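You operate a simulated robot arm through the tools that you are given. There is no shell and no other tool.

The job below is to be done with a simulated robot arm. You get a single attempt, and the scene is never put back.

JOB
Change the kitchen roll and screw the knob back on.
Fine: knob off first; stand the empty tube on the table top, then fit the paper roll. Set down upright: card tube.

Only the result counts: the job must be done as asked and must still hold three seconds after the hand-in. Knocking over, shifting, dropping, spilling or breaking anything else fails it.

ROBOT AND FRAMES
A 7-joint arm with a two-finger parallel gripper, fixed in place. Base frame: the origin is on the floor under the middle of its stand, x ahead of it, y to its left, z up. Readings come in m, degrees, newtons and seconds.
It reaches about 1.058 m from its shoulder. Its first joint turns from -166.0 to 166.0 degrees. Payload 4.4 kg.
The TCP is the grasp point between the finger pads, 0.023 m short of the fingertips. In the tool frame z runs along the fingers and y along their closing line. The gripper opens to 0.094 m. The fingers are 0.038 m wide and 0.01 m thick; the gripper's body (0.054 by 0.096 m) begins 0.039 m behind the TCP.
Orientation is that of the tool frame in the base frame, as a unit quaternion [w, x, y, z]. With the fingers straight down and closing along the base's y, the tool's x points along the base's -x, its y along +y and its z along -z.

CONTROLS
- The arm moves only by the tool drive_tool. Its argument "series" is one flat list of numbers, 7 for each row, row after row: the shift along the tool's x, y, z in units of 50 mm (1.0 is 50 mm), then the turn, a rotation vector about the tool's x, y, z in units of 5 degrees (1.0 is 5 degrees), then the closure, from 0 (fully open) to 1 (shut). In form: [tx, ty, tz, ax, ay, az, hand, tx, ty, tz, ax, ay, az, hand, ...]. A call has 1 to 20 rows; each row shifts and turns the commanded pose from where the row before left it, along the tool's axes as they then stand. A call with a number of a shift or a turn outside -1 to 1 is refused whole. A row lasts 0.2 s, in which the tool goes at most 0.05 m and 8.6 degrees; a call with a longer step from one row to the next is refused whole, and so is a gripper value outside its range. A pose out of reach is approached as far as the arm can. The call stops where the force on the tool passes 40 N (or 10 N more than at its start, if that is more) or the arm is blocked; 0.2 s more then pass. Each finger travels about 0.108 m/s and halts on what it meets, pressing with about 27 N; the grip force reading is that of the motor and also rises with nothing between the fingers. The clock runs only during rows and for 0.2 s after the last one: add rows that do not move to give the fingers time. The reply holds the time, the measured pose of the TCP, the force on the tool along the base axes, the opening and the grip force, in the units named above and with some noise, with the torque about the TCP (base axes, N m) and any sound that the robot's microphone picked up, and new pictures: "pictures" is both (left out), scene, wrist or none.
- Cameras (640 x 400 px; columns grow to the right, rows downward): "scene" is fixed at [0.0512, 0.6512, 1.5587]; the picture's right is [-0.36, -0.93, 0.00], its down [-0.54, 0.21, -0.81] and it looks along [0.76, -0.29, -0.58] (base axes); focal length 220 px, centre (320, 200). "wrist" rides on the gripper at [0.086, 0.016, -0.075] in the tool frame; the picture's right is [-0.18, 0.98, 0.00], its down [-0.58, -0.11, -0.81] and it looks along [-0.79, -0.15, 0.59] (tool axes); focal length 243 px, centre (320, 200). There is no depth. A picture from a camera that has moved, and an enlarged one, comes with that camera's place and axes in the base frame and with its lens.
- enlarge(camera, box): a new picture of the part [left, top, right, bottom] of that camera's present view, enlarged. It takes no simulated time.
- sign_off(): hands the job in; it is judged then, once.

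Places have to be worked out from the pictures, the camera data and where the tool is seen. Open the gripper and draw the arm clear of the work before you hand the job in, unless the task says otherwise.

The tools are called after "Emit:" as a command line: name --argument value ..., lists and objects as JSON in quotes. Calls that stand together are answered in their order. drive_tool: Moves the arm, as the interface text tells. Its arguments: {"type":"object","properties":{"series":{"type":"array"},"pictures":{"type":"string","enum":["both","scene","wrist","none"]}},"required":["series"]} The other tools are called the same way: enlarge (camera, box) takes an enlarged picture of a part of a camera's view; sign_off () hands the job in.

At the start:

```text
t: 0.0
tool_pos: [0.4975, 0.2393, 1.4377]
orientation: [0.0, -0.001, 1.0, 0.0]
force: [0.4, -0.3, -0.1]
torque: [-0.02, -0.01, 0.03]
opening: 0.0944
gripper_force: 0.2
```

scene: 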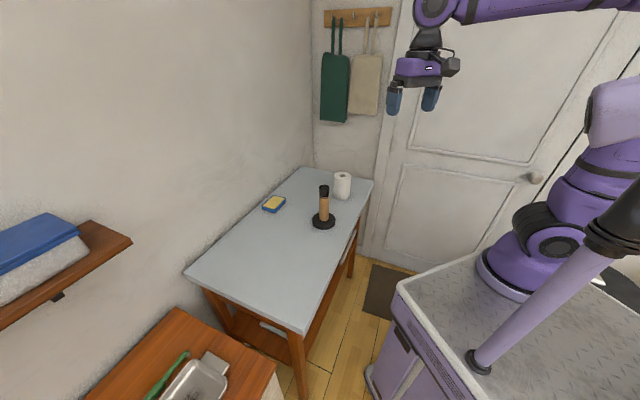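
wrist: 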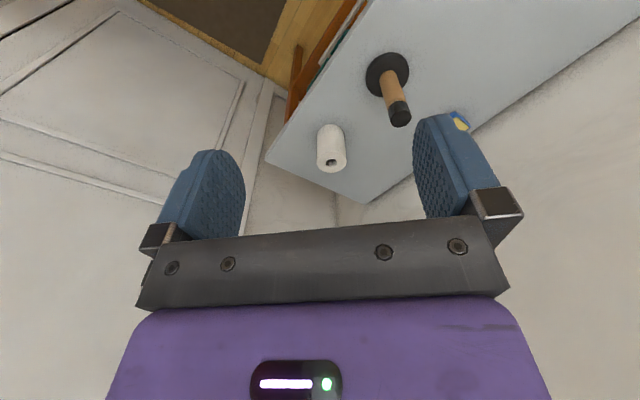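

I'll start by looking closer at the table with the holder, tube, knob and paper roll.

Emit:
enlarge --camera "scene" --box '[250, 150, 390, 240]'

Emit:
enlarge --camera "wrist" --box '[260, 20, 480, 200]'

```text
4.44 times, centred on (320, 195) of scene
camera zoom: at [0.0512, 0.6512, 1.5587], right [-0.36, -0.93, 0.0], down [-0.54, 0.21, -0.81], along [0.76, -0.29, -0.58], focal length 979 px, centre (320, 222)
```

zoom: 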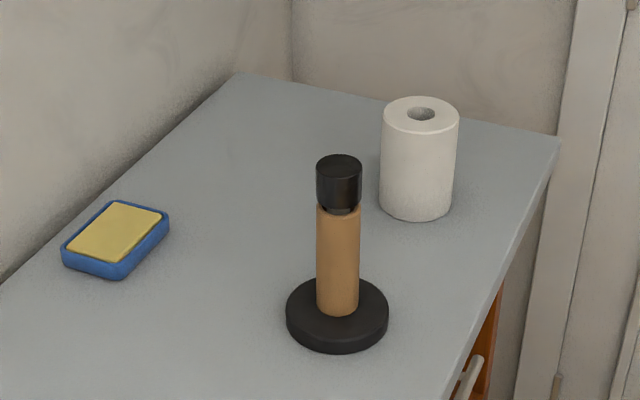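

```text
2.22 times, centred on (370, 110) of wrist
camera zoom: at [0.4114, 0.2548, 1.5118], right [0.18, 0.98, 0.0], down [0.58, -0.11, 0.81], along [0.79, -0.15, -0.59], focal length 539 px, centre (209, 400)
```

zoom: 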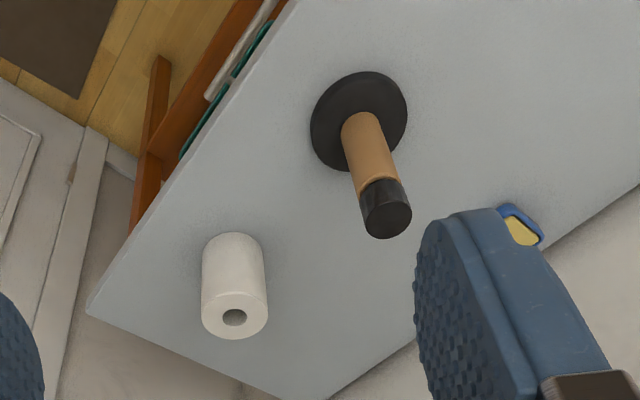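

The holder is at about (0.747, 0.365) with its knob top near z 1.08. The paper roll is at about (0.925, 0.191) and the table top is near z 0.885. I'll move above the holder with the fingers down and take a closer look.

Emit:
drive_tool --series '[-0.55, 0.315, 0.4, 0, 0, 0, 0, -0.55, 0.315, 0.4, 0, 0, 0, 0, -0.55, 0.315, 0.4, 0, 0, 0, 0, -0.55, 0.315, 0.4, 0, 0, 0, 0, -0.55, 0.315, 0.4, 0, 0, 0, 0, -0.55, 0.315, 0.4, 0, 0, 0, 0, -0.55, 0.315, 0.4, 0, 0, 0, 0, -0.55, 0.315, 0.4, 0, 0, 0, 0]' --pictures "both"

```text
t: 1.8
tool_pos: [0.7158, 0.3667, 1.2771]
orientation: [-0.001, 0.001, 1.0, 0.0]
force: [0.5, -0.6, 1.4]
torque: [0.0, -0.01, 0.02]
opening: 0.0938
gripper_force: 0.1
camera wrist: at [0.6297, 0.3811, 1.3516], right [0.18, 0.98, 0.0], down [0.58, -0.11, 0.81], along [0.79, -0.15, -0.59], focal length 243 px, centre (320, 200)
```

scene: 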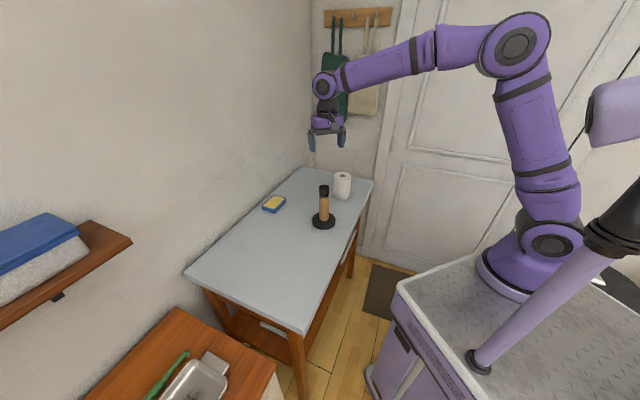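
wrist: 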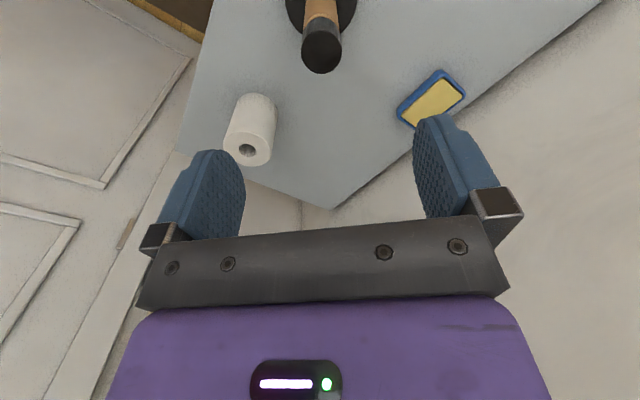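

The arm is now beside the holder, with some parallax left between the two views. I'll back off and drop a little so the wrist camera sees the holder near its centre, then refine the positions.

Emit:
enlarge --camera "scene" --box '[290, 90, 390, 240]'

Emit:
drive_tool --series '[0.9, 0, 0.3, 0, 0, 0, 0, 0.9, 0, 0.3, 0, 0, 0, 0, 0.9, 0, 0.3, 0, 0, 0, 0, 0.9, 0, 0.3, 0, 0, 0, 0, 0, 0, 0, 0, 0, 0, 0]' --pictures "both"

```text
2.67 times, centred on (340, 165) of scene
camera zoom: at [0.0512, 0.6512, 1.5587], right [-0.36, -0.93, 0.0], down [-0.54, 0.21, -0.81], along [0.76, -0.29, -0.58], focal length 588 px, centre (267, 293)
```

zoom: 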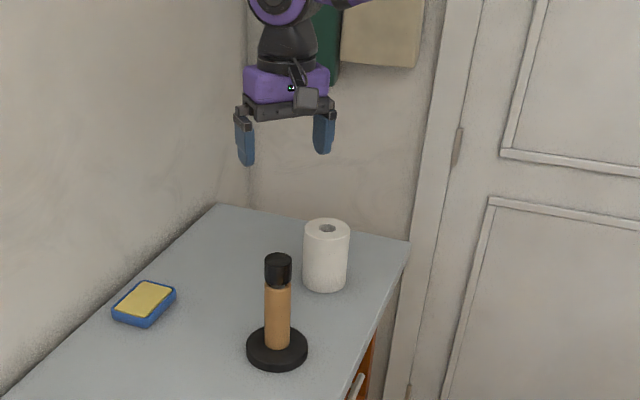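

```text
t: 3.0
tool_pos: [0.5369, 0.3613, 1.2216]
orientation: [0.0, 0.0, 1.0, 0.001]
force: [0.6, -0.4, 0.6]
torque: [-0.01, 0.01, -0.01]
opening: 0.0936
gripper_force: 0.1
camera wrist: at [0.4522, 0.3769, 1.2945], right [0.18, 0.98, 0.0], down [0.58, -0.11, 0.81], along [0.79, -0.15, -0.59], focal length 243 px, centre (320, 200)
```

scene: 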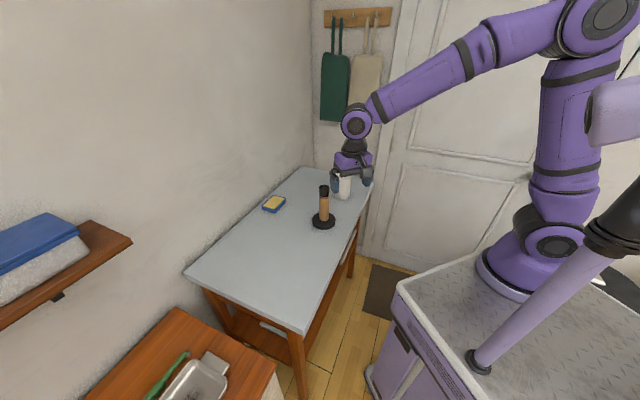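
wrist: 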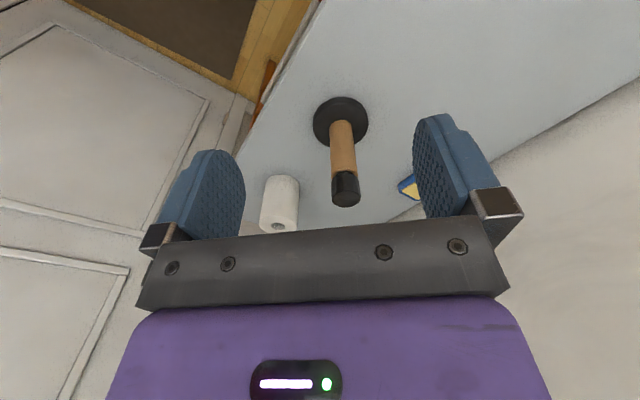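

The holder is now near the image centre, so I'll enlarge it for a precise estimate.

Emit:
enlarge --camera "wrist" --box '[250, 80, 410, 240]'

```text
2.50 times, centred on (330, 160) of wrist
camera zoom: at [0.4522, 0.3769, 1.2945], right [0.18, 0.98, 0.0], down [0.58, -0.11, 0.81], along [0.79, -0.15, -0.59], focal length 606 px, centre (295, 300)
```

zoom: 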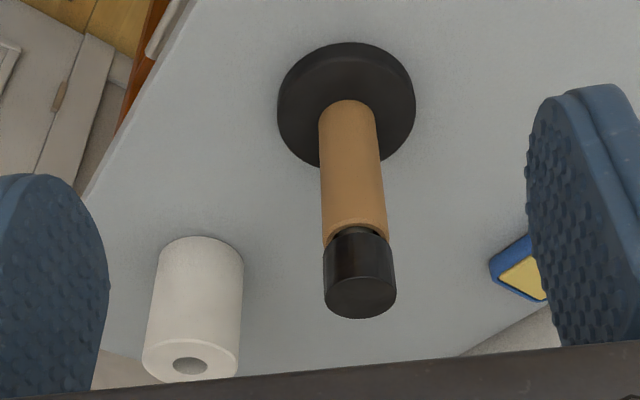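

Two wrist views put the knob axis at about (0.742, 0.363) with its top at z≈1.081 and a diameter of about 42 mm. I'll move above it and pre-turn the wrist clockwise so there is room to unscrew counter-clockwise.

Emit:
drive_tool --series '[-0.82, 0.007, 0, 0, 0, 0, 0, -0.82, 0.007, 0, 0, 0, 0, 0, -0.82, 0.007, 0, 0, 0, 0, 0, -0.82, 0.007, 0, 0, 0, 0, 0, -0.82, 0.007, 0, 0, 0, 0, 0, 0, 0, 0, 0, 0, 1, 0, 0, 0, 0, 0, 0, 1, 0, 0, 0, 0, 0, 0, 1, 0, 0, 0, 0, 0, 0, 1, 0, 0, 0, 0, 0, 0, 1, 0, 0, 0, 0, 0, 0, 1, 0, 0, 0, 0, 0, 0, 1, 0, 0, 0, 0, 0, 0, 1, 0, 0, 0, 0, 0, 0, 1, 0, 0, 0, 0, 0, 0, 1, 0, 0, 0, 0, 0, 0, 1, 0, 0, 0, 0, 0, 0, 1, 0]' --pictures "both"

```text
t: 6.6
tool_pos: [0.7419, 0.3653, 1.218]
orientation: [0.001, 0.5, 0.866, 0.001]
force: [-0.2, -0.4, 0.5]
torque: [-0.01, 0.0, -0.01]
opening: 0.094
gripper_force: 0.0
camera wrist: at [0.7138, 0.4495, 1.2922], right [0.94, 0.33, 0.0], down [0.2, -0.56, 0.81], along [0.27, -0.76, -0.59], focal length 243 px, centre (320, 200)
```

scene: 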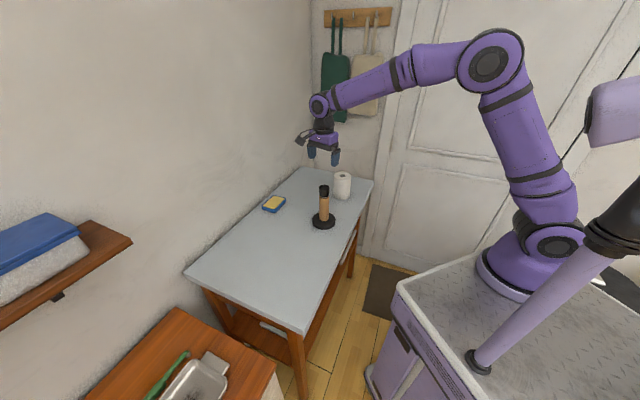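
wrist: 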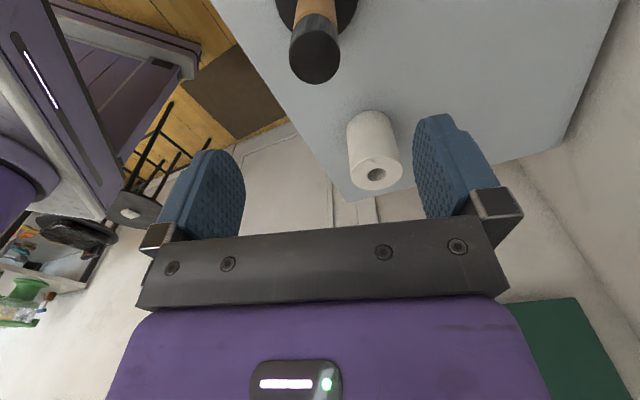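

I'll enlarge this view for a cross-check of the knob centre from the other direction.

Emit:
enlarge --camera "wrist" --box '[260, 0, 380, 120]'

```text
3.33 times, centred on (320, 60) of wrist
camera zoom: at [0.7138, 0.4495, 1.2922], right [0.94, 0.33, 0.0], down [0.2, -0.56, 0.81], along [0.27, -0.76, -0.59], focal length 809 px, centre (320, 667)
```

zoom: 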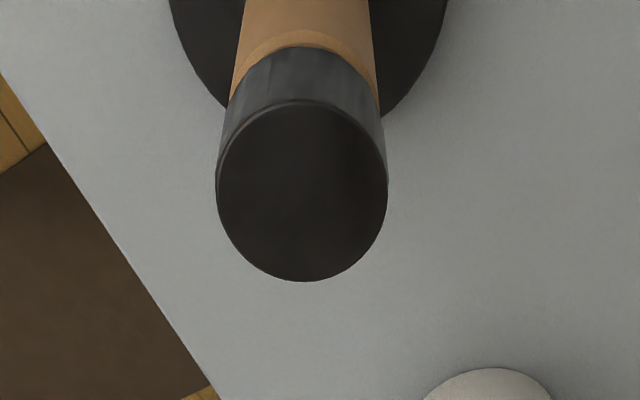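

From both directions the knob centre comes out at (0.740, 0.3625). While still clear above it, I'll turn the wrist further clockwise to find how much range it has.

Emit:
drive_tool --series '[-0.044, -0.076, 0, 0, 0, 1, 0, 0, 0, 0, 0, 0, 1, 0, 0, 0, 0, 0, 0, 1, 0, 0, 0, 0, 0, 0, 1, 0, 0, 0, 0, 0, 0, 1, 0, 0, 0, 0, 0, 0, 1, 0, 0, 0, 0, 0, 0, 1, 0, 0, 0, 0, 0, 0, 1, 0, 0, 0, 0, 0, 0, 1, 0, 0, 0, 0, 0, 0, 1, 0, 0, 0, 0, 0, 0, 1, 0, 0, 0, 0, 0, 0, 1, 0]' --pictures "none"

```text
t: 9.2
tool_pos: [0.7394, 0.3643, 1.2184]
orientation: [0.001, 0.867, 0.499, 0.0]
force: [-0.3, 0.7, -0.2]
torque: [0.0, 0.02, 0.01]
opening: 0.0941
gripper_force: 0.0
```

The full 120° was reached. I'll go another 40° to see whether it still follows.

Emit:
drive_tool --series '[0, 0, 0, 0, 0, 1, 0, 0, 0, 0, 0, 0, 1, 0, 0, 0, 0, 0, 0, 1, 0, 0, 0, 0, 0, 0, 1, 0, 0, 0, 0, 0, 0, 1, 0, 0, 0, 0, 0, 0, 1, 0, 0, 0, 0, 0, 0, 1, 0, 0, 0, 0, 0, 0, 1, 0, 0, 0, 0, 0, 0, 0, 0]' --pictures "both"

```text
t: 11.2
tool_pos: [0.7403, 0.3635, 1.2183]
orientation: [0.0, 0.985, 0.173, -0.001]
force: [-0.4, 0.0, -0.3]
torque: [-0.02, -0.04, 0.01]
opening: 0.0938
gripper_force: 0.0
camera wrist: at [0.8274, 0.3769, 1.2921], right [0.16, -0.99, 0.0], down [-0.58, -0.1, 0.81], along [-0.8, -0.13, -0.59], focal length 243 px, centre (320, 200)
```

scene: 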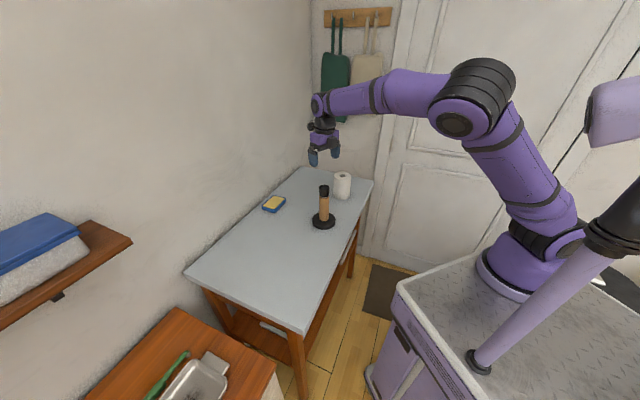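
wrist: 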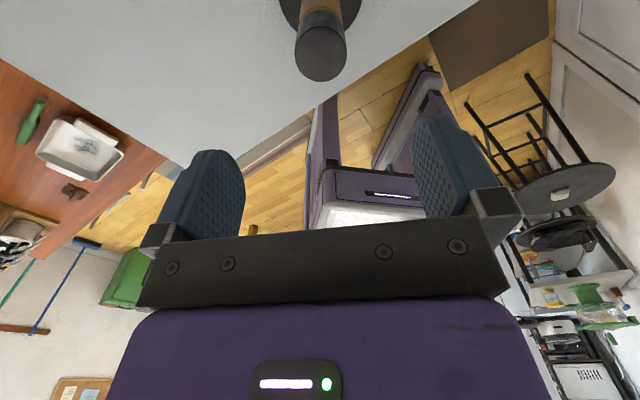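

The wrist has followed to 160°, and the knob still projects to (0.740, 0.3625), right under the TCP. I'll descend so the fingers straddle the knob.

Emit:
drive_tool --series '[0, 0, 0.76, 0, 0, 0, 0, 0, 0, 0.76, 0, 0, 0, 0, 0, 0, 0.76, 0, 0, 0, 0, 0, 0, 0.76, 0, 0, 0, 0, 0, 0, 0, 0, 0, 0, 0]' --pictures "both"

```text
t: 12.4
tool_pos: [0.7405, 0.3653, 1.065]
orientation: [0.0, 0.985, 0.175, -0.001]
force: [-0.4, 0.5, -0.5]
torque: [-0.04, -0.02, 0.04]
opening: 0.0939
gripper_force: 0.0
camera wrist: at [0.827, 0.3783, 1.1405], right [0.16, -0.99, 0.0], down [-0.58, -0.1, 0.81], along [-0.8, -0.13, -0.59], focal length 243 px, centre (320, 200)
```

scene: 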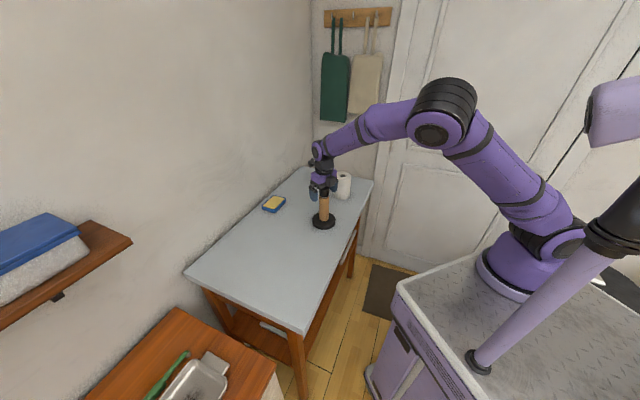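
wrist: 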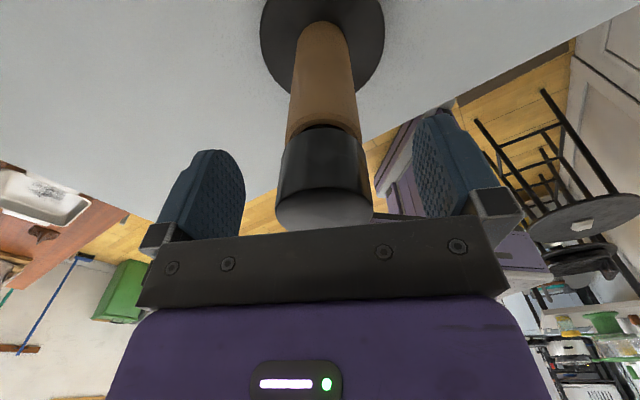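

The knob sits between the fingers, so I'll enlarge to check the centring and the fingertip height against the knob's lower edge.

Emit:
enlarge --camera "wrist" --box '[220, 80, 440, 240]'

```text
2.50 times, centred on (330, 160) of wrist
camera zoom: at [0.827, 0.3783, 1.1405], right [0.16, -0.99, 0.0], down [-0.58, -0.1, 0.81], along [-0.8, -0.13, -0.59], focal length 606 px, centre (295, 300)
```

zoom: 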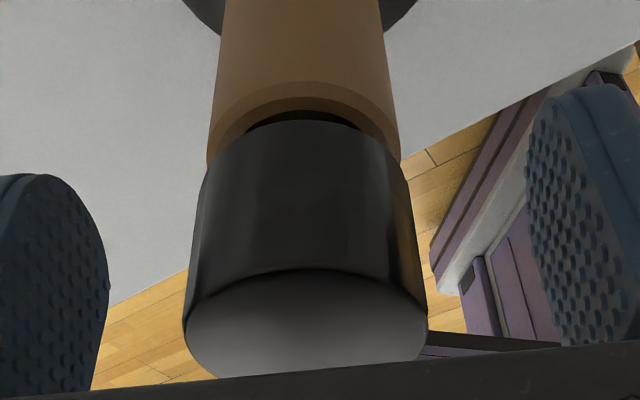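

The knob spans about 21 mm above to 12 mm below the TCP, so the fingertips would overlap the card tube. I'll raise 11 mm, shift about 1.8 mm to centre, and then close on the knob.

Emit:
drive_tool --series '[0, 0.035, -0.22, 0, 0, 0, 0, 0, 0, 0, 0, 0, 0, 0, 0, 0, 0, 0, 0, 0, 0.4, 0, 0, 0, 0, 0, 0, 0.7, 0, 0, 0, 0, 0, 0, 1, 0, 0, 0, 0, 0, 0, 1, 0, 0, 0, 0, 0, 0, 1]' --pictures "both"

```text
t: 14.0
tool_pos: [0.7413, 0.3636, 1.0764]
orientation: [0.0, 0.985, 0.174, 0.0]
force: [-0.1, 1.4, 0.4]
torque: [0.03, 0.03, -0.01]
opening: 0.0436
gripper_force: 27.1
camera wrist: at [0.828, 0.3769, 1.1504], right [0.16, -0.99, 0.0], down [-0.58, -0.1, 0.81], along [-0.8, -0.13, -0.59], focal length 243 px, centre (320, 200)
```

scene: 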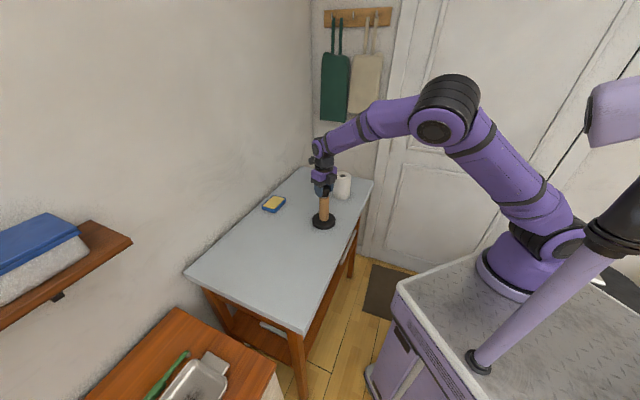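
wrist: 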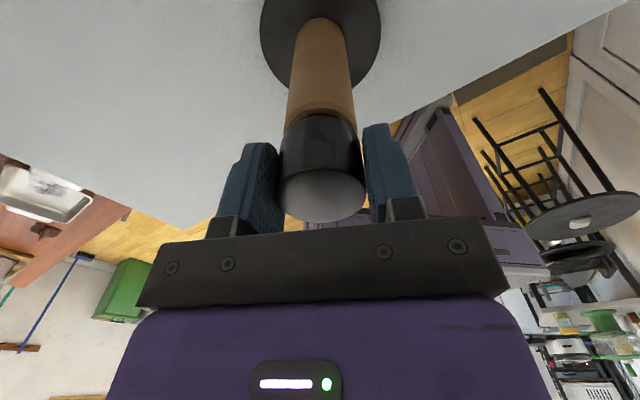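

The grip is solid at an opening of 43.6 mm with almost no side force. I'll turn counter-clockwise 40° and watch the torque, the sound and the holder base.

Emit:
drive_tool --series '[0, 0, 0, 0, 0, -1, 1, 0, 0, 0, 0, 0, -1, 1, 0, 0, 0, 0, 0, -1, 1, 0, 0, 0, 0, 0, -1, 1, 0, 0, 0, 0, 0, -1, 1, 0, 0, 0, 0, 0, -1, 1, 0, 0, 0, 0, 0, -1, 1, 0, 0, 0, 0, 0, -1, 1]' --pictures "both"

```text
t: 15.8
tool_pos: [0.7389, 0.3632, 1.077]
orientation: [0.001, 0.865, 0.502, 0.001]
force: [-3.4, 7.6, 6.2]
torque: [0.37, 0.19, -0.04]
opening: 0.044
gripper_force: 27.0
camera wrist: at [0.7981, 0.4284, 1.1509], right [0.76, -0.65, 0.0], down [-0.38, -0.45, 0.81], along [-0.52, -0.61, -0.59], focal length 243 px, centre (320, 200)
```

scene: 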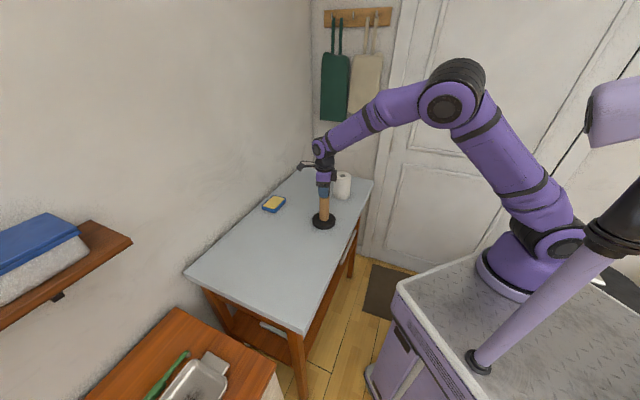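
wrist: 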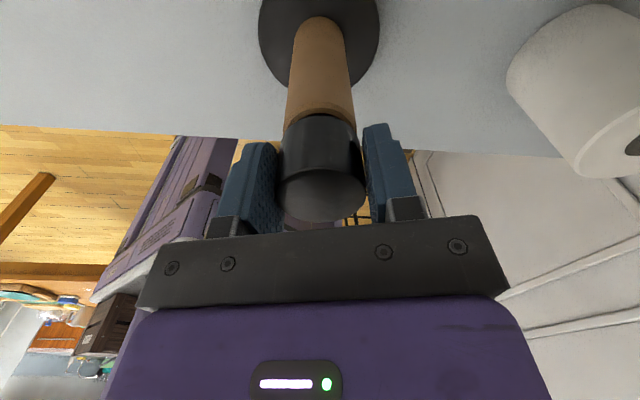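

The turn produced side force (-3, 8) N and +6 N upward. That fits the TCP sitting about 1.2 mm off the knob along the tool's x, with the thread lifting the knob. I'll release, correct the centring by 1.2 mm, regrip, then turn with a small lift per row.

Emit:
drive_tool --series '[0, 0, 0, 0, 0, 0, 0.4, 0, 0, 0, 0, 0, 0, 0.4, -0.025, 0, -0.012, 0, 0, 0, 0.4, 0, 0, 0, 0, 0, 0, 0.4, 0, 0, 0, 0, 0, 0, 1, 0, 0, 0, 0, 0, 0, 1, 0, 0, 0, 0, 0, 0, 1]' --pictures "none"

Emit:
drive_tool --series '[0, 0, -0.0015, 0, 0, -1, 1, 0, 0, -0.0015, 0, 0, -1, 1, 0, 0, -0.0015, 0, 0, -1, 1, 0, 0, -0.0015, 0, 0, -1, 1, 0, 0, -0.0015, 0, 0, -1, 1, 0, 0, -0.0015, 0, 0, -1, 1, 0, 0, -0.0015, 0, 0, -1, 1, 0, 0, -0.0015, 0, 0, -1, 1]' --pictures "both"

```text
t: 17.4
tool_pos: [0.739, 0.3625, 1.0774]
orientation: [0.0, 0.866, 0.5, 0.001]
force: [-8.1, 1.6, 0.3]
torque: [0.16, 0.45, -0.01]
opening: 0.0439
gripper_force: 26.9
```

```text
t: 19.2
tool_pos: [0.7407, 0.362, 1.0779]
orientation: [0.0, 0.642, 0.767, 0.0]
force: [-3.8, -2.6, -1.5]
torque: [-0.07, 0.19, -0.04]
opening: 0.0439
gripper_force: 26.5
camera wrist: at [0.7414, 0.4482, 1.1521], right [1.0, -0.01, 0.0], down [-0.01, -0.59, 0.81], along [-0.01, -0.81, -0.59], focal length 243 px, centre (320, 200)
```

scene: 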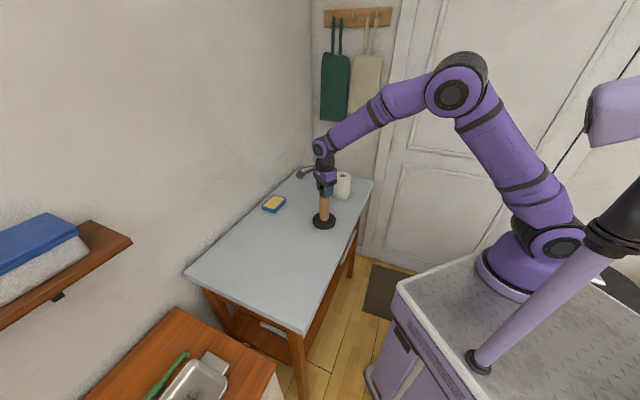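
wrist: 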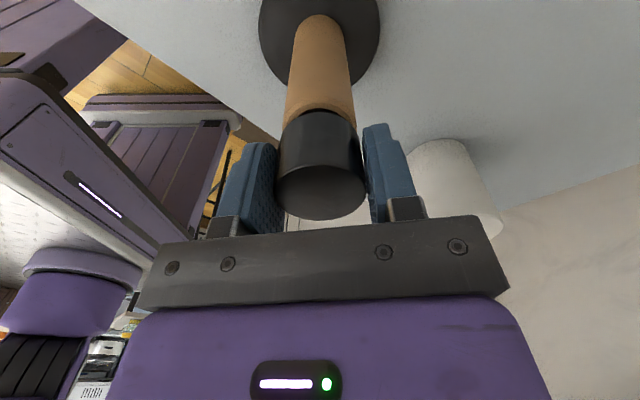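

The thread rise matches about 4.5 mm per turn and the residual side force is small. I'll keep unscrewing in one sweep with a tiny correction.

Emit:
drive_tool --series '[-0.004, -0.008, -0.0012, 0, 0, -1, 1, 0, 0, -0.0012, 0, 0, -1, 1, 0, 0, -0.0012, 0, 0, -1, 1, 0, 0, -0.0012, 0, 0, -1, 1, 0, 0, -0.0012, 0, 0, -1, 1, 0, 0, -0.0012, 0, 0, -1, 1, 0, 0, -0.0012, 0, 0, -1, 1, 0, 0, -0.0012, 0, 0, -1, 1]' --pictures "none"

```text
t: 21.0
tool_pos: [0.7405, 0.3599, 1.0781]
orientation: [0.0, 0.341, 0.94, 0.0]
force: [-2.6, -0.1, -5.2]
torque: [0.02, 0.17, -0.01]
opening: 0.0437
gripper_force: 26.9
```

fz dropped to -5 N, so I'm lifting faster than the thread does. I'll do the next 40° without lift to measure the real rise.

Emit:
drive_tool --series '[0, 0, 0, 0, 0, -1, 1, 0, 0, 0, 0, 0, -1, 1, 0, 0, 0, 0, 0, -1, 1, 0, 0, 0, 0, 0, -1, 1, 0, 0, 0, 0, 0, -1, 1, 0, 0, 0, 0, 0, -1, 1, 0, 0, 0, 0, 0, -1, 1, 0, 0, 0, 0, 0, -1, 1]' --pictures "both"

```text
t: 22.8
tool_pos: [0.7401, 0.3612, 1.0795]
orientation: [0.001, -0.001, 1.0, 0.0]
force: [0.7, -2.7, -8.3]
torque: [-0.11, -0.07, 0.04]
opening: 0.0437
gripper_force: 27.0
camera wrist: at [0.6541, 0.3764, 1.1534], right [0.18, 0.98, 0.0], down [0.58, -0.11, 0.81], along [0.79, -0.15, -0.59], focal length 243 px, centre (320, 200)
```

scene: 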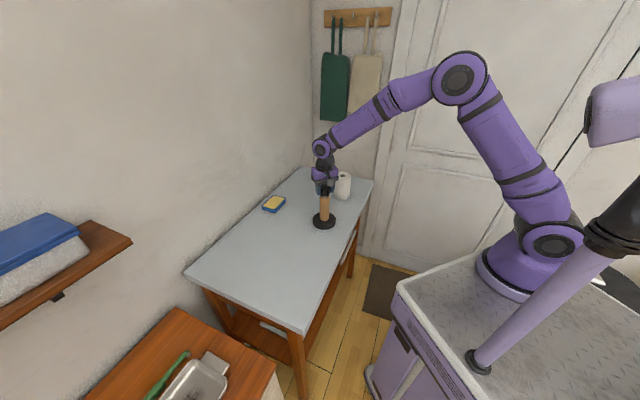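
wrist: 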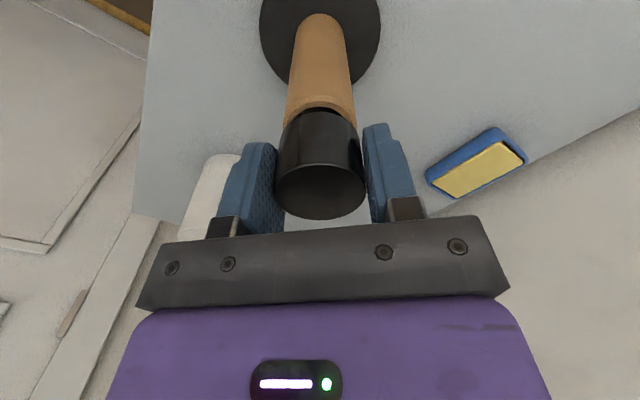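

I'll enlarge the wrist view to see whether the knob has actually risen relative to the tube, and check the base in the scene view.

Emit:
enlarge --camera "wrist" --box '[220, 80, 440, 240]'

Emit:
enlarge --camera "scene" --box '[250, 150, 390, 240]'

```text
2.50 times, centred on (330, 160) of wrist
camera zoom: at [0.6541, 0.3764, 1.1534], right [0.18, 0.98, 0.0], down [0.58, -0.11, 0.81], along [0.79, -0.15, -0.59], focal length 606 px, centre (295, 300)
```

zoom: 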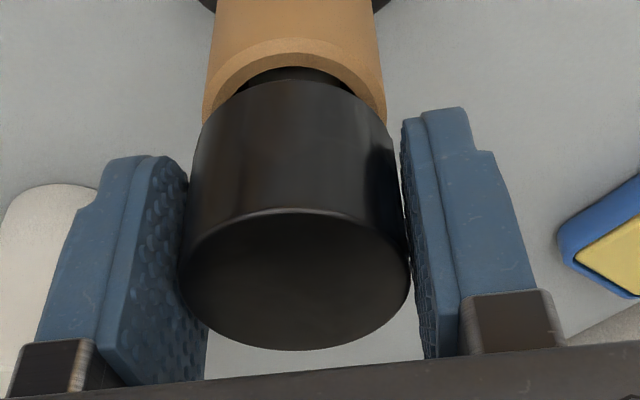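

```text
4.44 times, centred on (320, 195) of scene
camera zoom: at [0.0512, 0.6512, 1.5587], right [-0.36, -0.93, 0.0], down [-0.54, 0.21, -0.81], along [0.76, -0.29, -0.58], focal length 979 px, centre (320, 222)
```

zoom: 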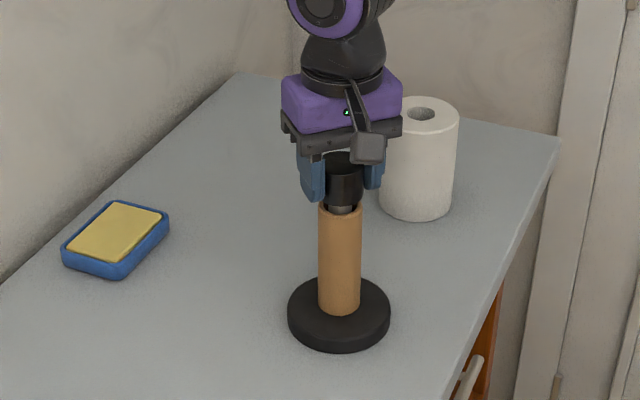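

A grey stud now shows under the knob, so it is unscrewing. fz -8 N and a slight shift of the base suggest I'm pulling the holder up, so I'll lower in small steps until the load is neutral.

Emit:
drive_tool --series '[0, 0, 0.01, 0, 0, 0, 1, 0, 0, 0, 0, 0, 0, 1]' --pictures "none"

Emit:
drive_tool --series '[0, 0, 0.01, 0, 0, 0, 1, 0, 0, 0, 0, 0, 0, 1]' --pictures "none"

```text
t: 23.4
tool_pos: [0.7411, 0.3615, 1.0784]
orientation: [0.0, 0.0, 1.0, 0.0]
force: [-2.4, -6.8, -0.8]
torque: [-0.48, 0.12, 0.0]
opening: 0.0438
gripper_force: 27.3
```

```text
t: 24.0
tool_pos: [0.7393, 0.3607, 1.0783]
orientation: [0.001, 0.001, 1.0, -0.001]
force: [1.6, -7.9, 2.1]
torque: [-0.41, -0.1, -0.01]
opening: 0.0435
gripper_force: 27.3
```

The holder is free-standing at about 8 N weight, and it is now resting on the table again with a slight press. I'll release, shift about 0.8 mm toward -y to null the side force, and regrip.

Emit:
drive_tool --series '[0, 0, 0, 0, 0, 0, 0.35, 0, 0, 0, 0, 0, 0, 0.35, 0, -0.014, 0, 0, 0, 0, 0.35, 0, 0, 0, 0, 0, 0, 0.35]' --pictures "both"

Emit:
enlarge --camera "wrist" --box '[220, 80, 440, 240]'

Emit:
enlarge --camera "scene" --box '[250, 150, 390, 240]'

```text
t: 25.0
tool_pos: [0.7408, 0.3612, 1.0786]
orientation: [0.0, 0.0, 1.0, 0.0]
force: [0.5, -0.7, 0.3]
torque: [0.0, 0.01, 0.02]
opening: 0.0608
gripper_force: 0.0
camera wrist: at [0.6536, 0.3762, 1.1524], right [0.18, 0.98, 0.0], down [0.58, -0.11, 0.81], along [0.79, -0.15, -0.59], focal length 243 px, centre (320, 200)
```

scene: 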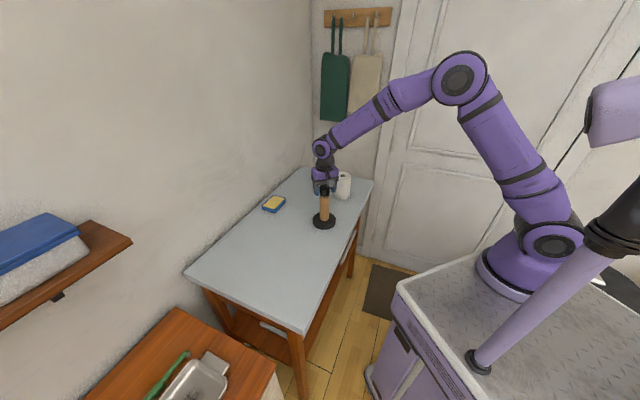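
wrist: 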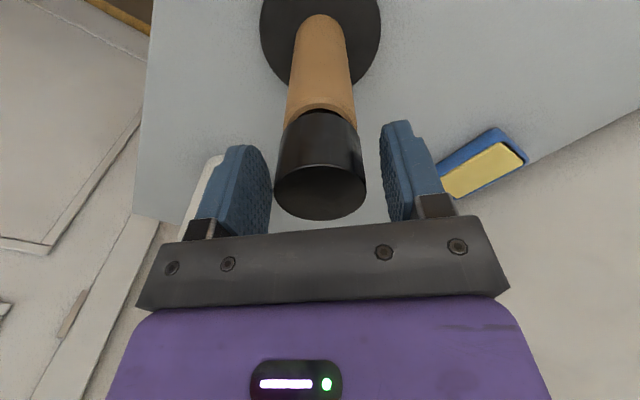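

```text
2.50 times, centred on (330, 160) of wrist
camera zoom: at [0.6536, 0.3762, 1.1524], right [0.18, 0.98, 0.0], down [0.58, -0.11, 0.81], along [0.79, -0.15, -0.59], focal length 606 px, centre (295, 300)
```

zoom: 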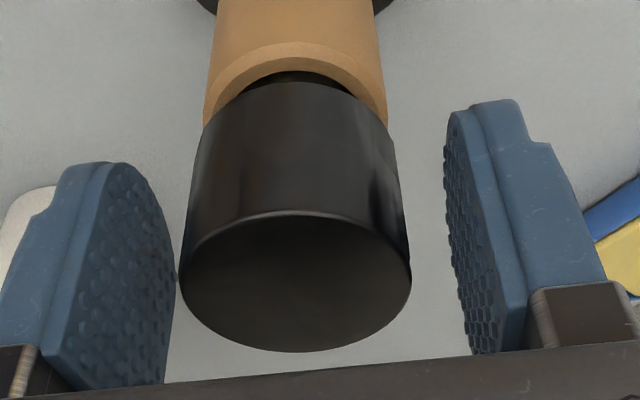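

```text
4.44 times, centred on (320, 195) of scene
camera zoom: at [0.0512, 0.6512, 1.5587], right [-0.36, -0.93, 0.0], down [-0.54, 0.21, -0.81], along [0.76, -0.29, -0.58], focal length 979 px, centre (320, 222)
```

zoom: 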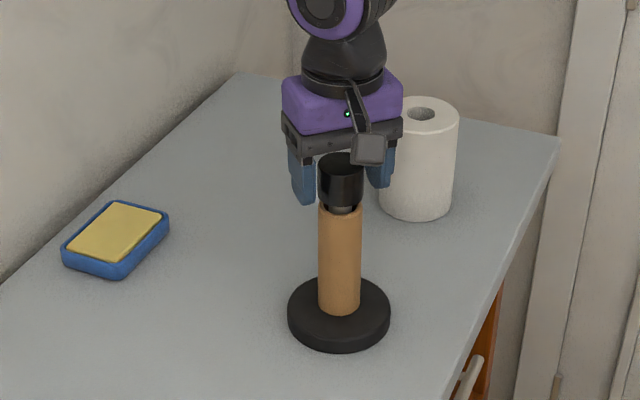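

The side force is gone and the knob is centred at column 296 against the TCP's 295. I'll regrip and press down slightly to keep the base planted, then turn 40° and check.

Emit:
drive_tool --series '[0, 0, 0, 0, 0, 0, 1, 0, 0, 0, 0, 0, 0, 1, 0, 0, 0.008, 0, 0, 0, 1, 0, 0, 0, 0, 0, 0, 1]' --pictures "none"

Emit:
drive_tool --series '[0, 0, 0, 0, 0, -1, 1, 0, 0, 0, 0, 0, -1, 1, 0, 0, 0, 0, 0, -1, 1, 0, 0, 0, 0, 0, -1, 1, 0, 0, 0, 0, 0, -1, 1, 0, 0, 0, 0, 0, -1, 1]' --pictures "none"

```text
t: 26.0
tool_pos: [0.7407, 0.3613, 1.0773]
orientation: [0.0, -0.001, 1.0, 0.0]
force: [-3.4, -0.9, 5.3]
torque: [-0.05, 0.12, 0.04]
opening: 0.0439
gripper_force: 27.5
```

```text
t: 27.4
tool_pos: [0.7395, 0.3607, 1.0776]
orientation: [0.0, -0.26, 0.966, 0.0]
force: [-4.6, 2.9, 4.3]
torque: [0.05, 0.14, 0.0]
opening: 0.0439
gripper_force: 27.3
```

I'll continue another 60° and look for the rise.

Emit:
drive_tool --series '[0, 0, 0, 0, 0, -1, 1, 0, 0, 0, 0, 0, -1, 1, 0, 0, 0, 0, 0, -1, 1, 0, 0, 0, 0, 0, -1, 1, 0, 0, 0, 0, 0, -1, 1, 0, 0, 0, 0, 0, -1, 1]' --pictures "none"

Emit:
drive_tool --series '[0, 0, 0, 0, 0, -1, 1, 0, 0, 0, 0, 0, -1, 1, 0, 0, 0, 0, 0, -1, 1, 0, 0, 0, 0, 0, -1, 1, 0, 0, 0, 0, 0, -1, 1, 0, 0, 0, 0, 0, -1, 1]' --pictures "both"

Emit:
enlarge --camera "wrist" --box '[220, 80, 440, 240]'

Emit:
enlarge --camera "scene" --box '[250, 150, 390, 240]'

```text
t: 28.8
tool_pos: [0.7395, 0.3622, 1.0772]
orientation: [0.001, -0.499, 0.866, -0.001]
force: [5.7, 8.6, 20.2]
torque: [0.14, 0.22, -0.02]
opening: 0.0439
gripper_force: 27.0
```

```text
t: 30.2
tool_pos: [0.7395, 0.3606, 1.0783]
orientation: [0.001, 0.708, -0.706, 0.0]
force: [-2.2, 8.8, 21.6]
torque: [0.09, 0.11, -0.01]
opening: 0.0436
gripper_force: 26.9
camera wrist: at [0.7241, 0.2732, 1.1521], right [-0.98, 0.18, 0.0], down [0.11, 0.58, 0.81], along [0.15, 0.79, -0.59], focal length 243 px, centre (320, 200)
```

scene: 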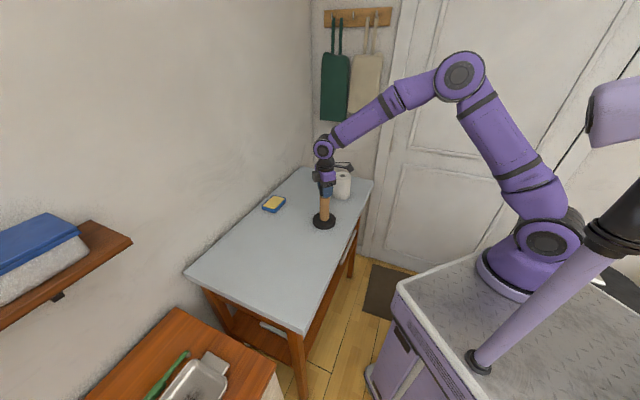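
wrist: 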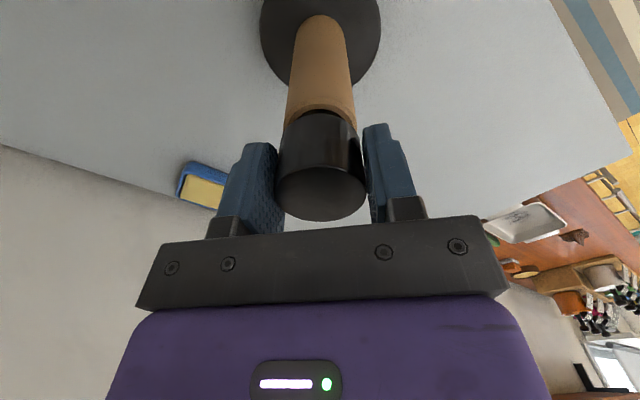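

```text
2.50 times, centred on (330, 160) of wrist
camera zoom: at [0.7241, 0.2732, 1.1521], right [-0.98, 0.18, 0.0], down [0.11, 0.58, 0.81], along [0.15, 0.79, -0.59], focal length 606 px, centre (295, 300)
```

zoom: 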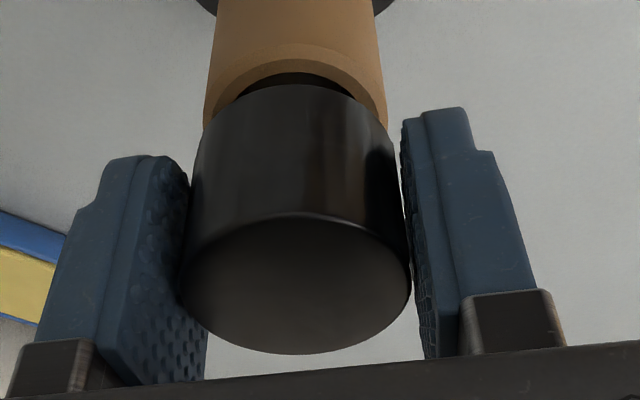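

```text
4.44 times, centred on (320, 195) of scene
camera zoom: at [0.0512, 0.6512, 1.5587], right [-0.36, -0.93, 0.0], down [-0.54, 0.21, -0.81], along [0.76, -0.29, -0.58], focal length 979 px, centre (320, 222)
```

zoom: 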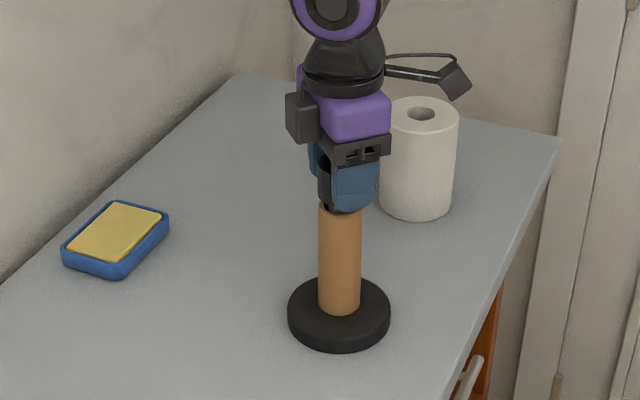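

Now the knob is pushing the tool up with fz ≈ +21 N while the base stays put, so the thread is rising. I'll lift in 1 mm steps to relieve that load.

Emit:
drive_tool --series '[0, 0, -0.02, 0, 0, 0, 1, 0, 0, 0, 0, 0, 0, 1]' --pictures "none"

```text
t: 30.8
tool_pos: [0.741, 0.3607, 1.0788]
orientation: [0.0, 0.707, -0.707, -0.001]
force: [0.4, 10.1, 9.1]
torque: [0.42, -0.03, -0.01]
opening: 0.0436
gripper_force: 26.8
```

The z stiffness is about 12 N/mm, which puts the pitch around 4.5 mm per turn. I'll relieve the side load with a 0.8 mm shift along -tool x, then keep turning with matching lift.

Emit:
drive_tool --series '[-0.016, 0, 0, 0, 0, 0, 1, 0, 0, -0.0013, 0, 0, -1, 1, 0, 0, -0.0013, 0, 0, -1, 1, 0, 0, -0.0013, 0, 0, -1, 1, 0, 0, -0.0013, 0, 0, -1, 1, 0, 0, -0.0013, 0, 0, -1, 1, 0, 0, -0.0013, 0, 0, -1, 1]' --pictures "none"

Emit:
drive_tool --series '[0, 0, -0.0013, 0, 0, -1, 1, 0, 0, -0.0013, 0, 0, -1, 1, 0, 0, -0.0013, 0, 0, -1, 1, 0, 0, -0.0013, 0, 0, -1, 1, 0, 0, -0.0013, 0, 0, -1, 1, 0, 0, -0.0013, 0, 0, -1, 1]' --pictures "wrist"

```text
t: 32.4
tool_pos: [0.7401, 0.3612, 1.0782]
orientation: [0.0, 0.867, -0.499, 0.0]
force: [1.0, -0.4, 0.5]
torque: [-0.02, 0.01, 0.01]
opening: 0.0439
gripper_force: 27.2
```

```text
t: 33.8
tool_pos: [0.7405, 0.3616, 1.0793]
orientation: [0.001, 0.966, -0.258, 0.0]
force: [-0.2, 0.0, 0.2]
torque: [0.01, 0.0, -0.02]
opening: 0.0436
gripper_force: 26.8
camera wrist: at [0.8074, 0.3035, 1.1534], right [-0.65, -0.76, 0.0], down [-0.45, 0.38, 0.81], along [-0.61, 0.52, -0.59], focal length 243 px, centre (320, 200)
```

wrist: 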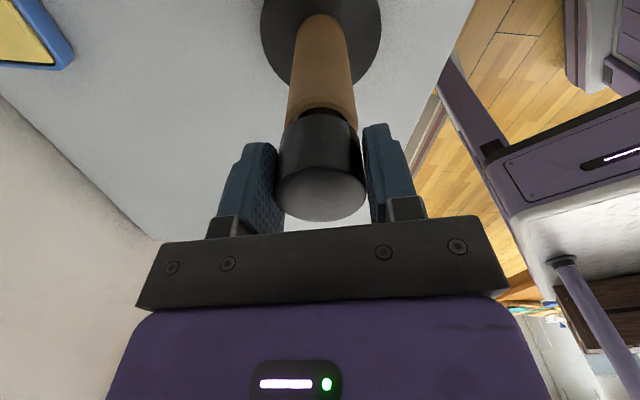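

All forces fell to zero, so the knob looks free of the thread. I'll lift gently 2 mm and check that no weight comes with it.

Emit:
drive_tool --series '[0, 0, -0.02, 0, 0, 0, 1, 0, 0, -0.02, 0, 0, 0, 1, 0, 0, 0, 0, 0, 0, 1]' --pictures "both"

Emit:
enlarge --camera "wrist" --box '[220, 80, 440, 240]'

Emit:
enlarge --camera "scene" --box '[250, 150, 390, 240]'

```text
t: 34.6
tool_pos: [0.7392, 0.3609, 1.0816]
orientation: [0.0, 0.966, -0.259, 0.0]
force: [0.0, -0.4, 0.0]
torque: [0.0, 0.03, -0.03]
opening: 0.0436
gripper_force: 27.0
camera wrist: at [0.8067, 0.3026, 1.1555], right [-0.65, -0.76, 0.0], down [-0.45, 0.39, 0.81], along [-0.61, 0.52, -0.59], focal length 243 px, centre (320, 200)
```

scene: 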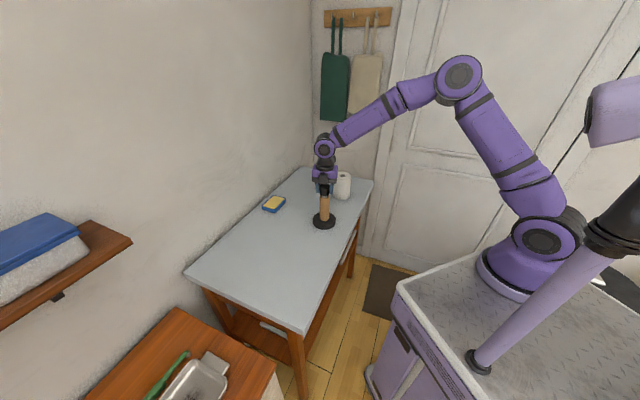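
wrist: 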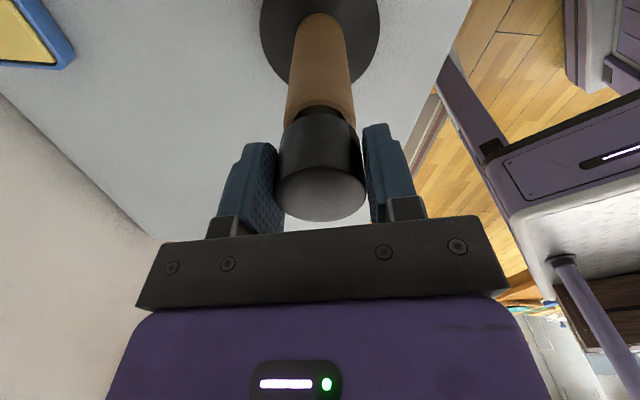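

```text
2.50 times, centred on (330, 160) of wrist
camera zoom: at [0.8067, 0.3026, 1.1555], right [-0.65, -0.76, 0.0], down [-0.45, 0.39, 0.81], along [-0.61, 0.52, -0.59], focal length 606 px, centre (295, 300)
```

zoom: 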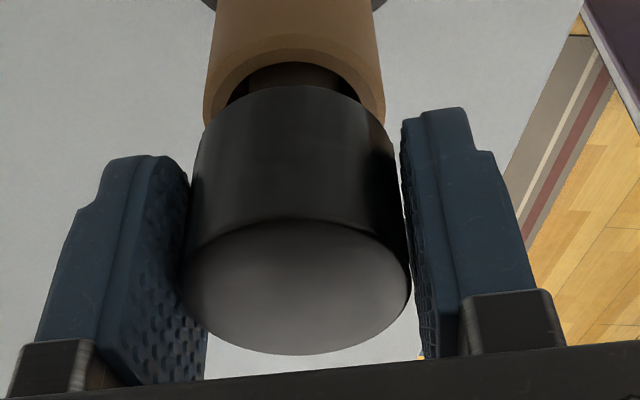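

```text
4.44 times, centred on (320, 195) of scene
camera zoom: at [0.0512, 0.6512, 1.5587], right [-0.36, -0.93, 0.0], down [-0.54, 0.21, -0.81], along [0.76, -0.29, -0.58], focal length 979 px, centre (320, 222)
```

zoom: 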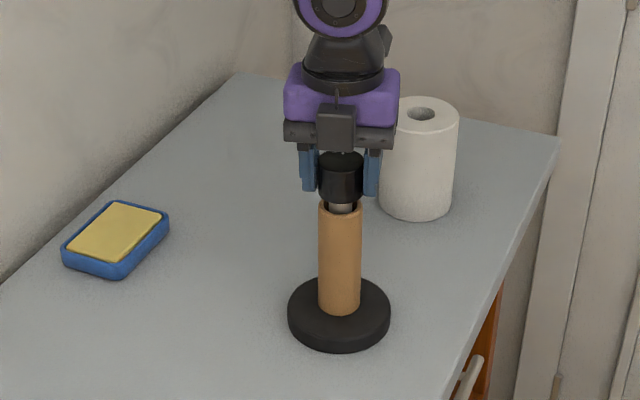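

The knob is off; the stud is visible and the holder has stayed down. I'll lift the knob clear and turn the wrist back toward its starting orientation.

Emit:
drive_tool --series '[0, 0, -0.5, 0, 0, 0, 1, 0, 0, -0.7, 0, 0, 0, 1, 0, 0, 0, 0, 0, 1, 1, 0, 0, 0, 0, 0, 1, 1, 0, 0, 0, 0, 0, 1, 1, 0, 0, 0, 0, 0, 1, 1, 0, 0, 0, 0, 0, 1, 1, 0, 0, 0, 0, 0, 1, 1, 0, 0, 0, 0, 0, 1, 1, 0, 0, 0, 0, 0, 1, 1, 0, 0, 0, 0, 0, 1, 1, 0, 0, 0, 0, 0, 1, 1, 0, 0, 0, 0, 0, 1, 1, 0, 0, 0, 0, 0, 1, 1, 0, 0, 0, 0, 0, 1, 1, 0, 0, 0, 0, 0, 1, 1, 0, 0, 0, 0, 0, 1, 1, 0, 0, 0, 0, 0, 1, 1, 0, 0, 0, 0, 0, 1, 1, 0, 0, 0, 0, 0, 1, 1]' --pictures "none"

Emit:
drive_tool --series '[0, 0, 0, 0, 0, 1, 1, 0, 0, 0, 0, 0, 1, 1, 0, 0, 0, 0, 0, 1, 1, 0, 0, 0, 0, 0, 1, 1, 0, 0, 0, 0, 0, 1, 1, 0, 0, 0, 0, 0, 1, 1, 0, 0, 0, 0, 0, 1, 1, 0, 0, 0, 0, 0, 1, 1, 0, 0, 0, 0, 0, 1, 1, 0, 0, 0, 0, 0, 1, 1, 0, 0, 0, 0, 0, 1, 1, 0, 0, 0, 0, 0, 1, 1, 0, 0, 0, 0, 0, 0, 1]' --pictures "both"

Emit:
enlarge --camera "scene" --box '[250, 150, 390, 240]'

Emit:
enlarge --camera "wrist" --box '[220, 0, 440, 240]'

```text
t: 38.8
tool_pos: [0.7413, 0.3604, 1.1422]
orientation: [0.0, -0.499, 0.867, 0.0]
force: [-0.6, -1.0, -0.5]
torque: [-0.02, -0.03, 0.0]
opening: 0.0437
gripper_force: 26.8
```

```text
t: 41.6
tool_pos: [0.7403, 0.3612, 1.142]
orientation: [0.0, 0.001, 1.0, 0.0]
force: [-0.1, -0.6, -0.7]
torque: [0.0, 0.0, -0.01]
opening: 0.0437
gripper_force: 27.0
camera wrist: at [0.6531, 0.3764, 1.2159], right [0.19, 0.98, 0.0], down [0.58, -0.11, 0.81], along [0.79, -0.15, -0.59], focal length 243 px, centre (320, 200)
```

scene: 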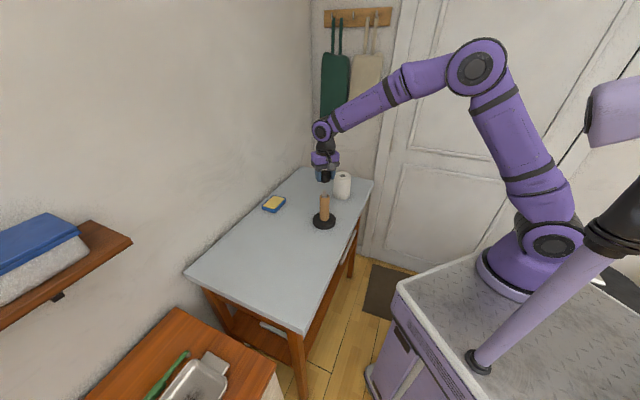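
wrist: 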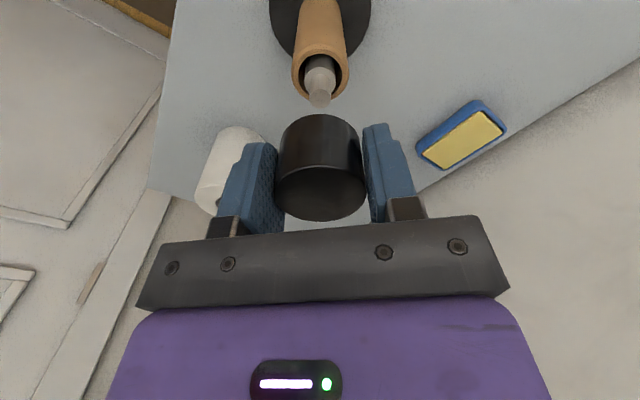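

```text
4.44 times, centred on (320, 195) of scene
camera zoom: at [0.0512, 0.6512, 1.5587], right [-0.36, -0.93, 0.0], down [-0.54, 0.21, -0.81], along [0.76, -0.29, -0.58], focal length 979 px, centre (320, 222)
```

zoom: 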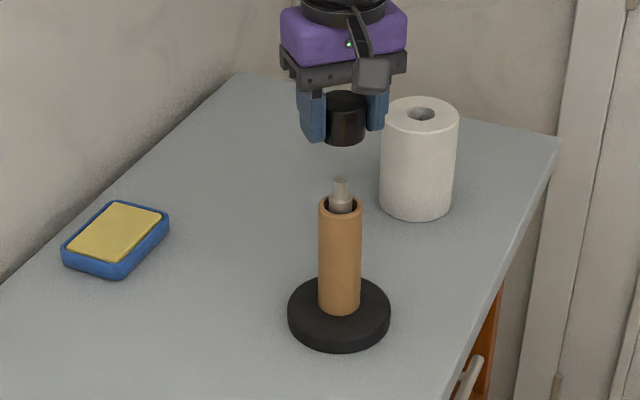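

```text
1.67 times, centred on (330, 120) of wrist
camera zoom: at [0.6531, 0.3764, 1.2159], right [0.19, 0.98, 0.0], down [0.58, -0.11, 0.81], along [0.79, -0.15, -0.59], focal length 404 px, centre (303, 333)
```

zoom: 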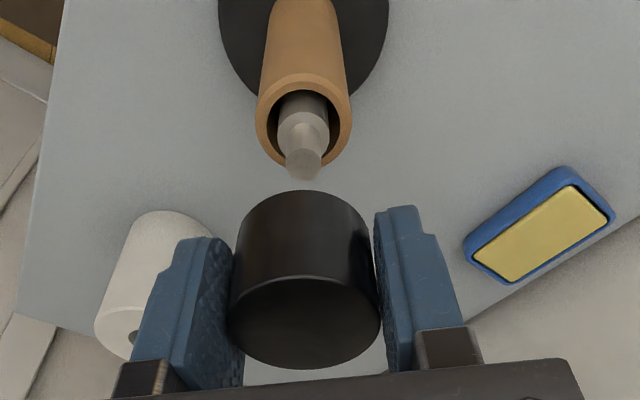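

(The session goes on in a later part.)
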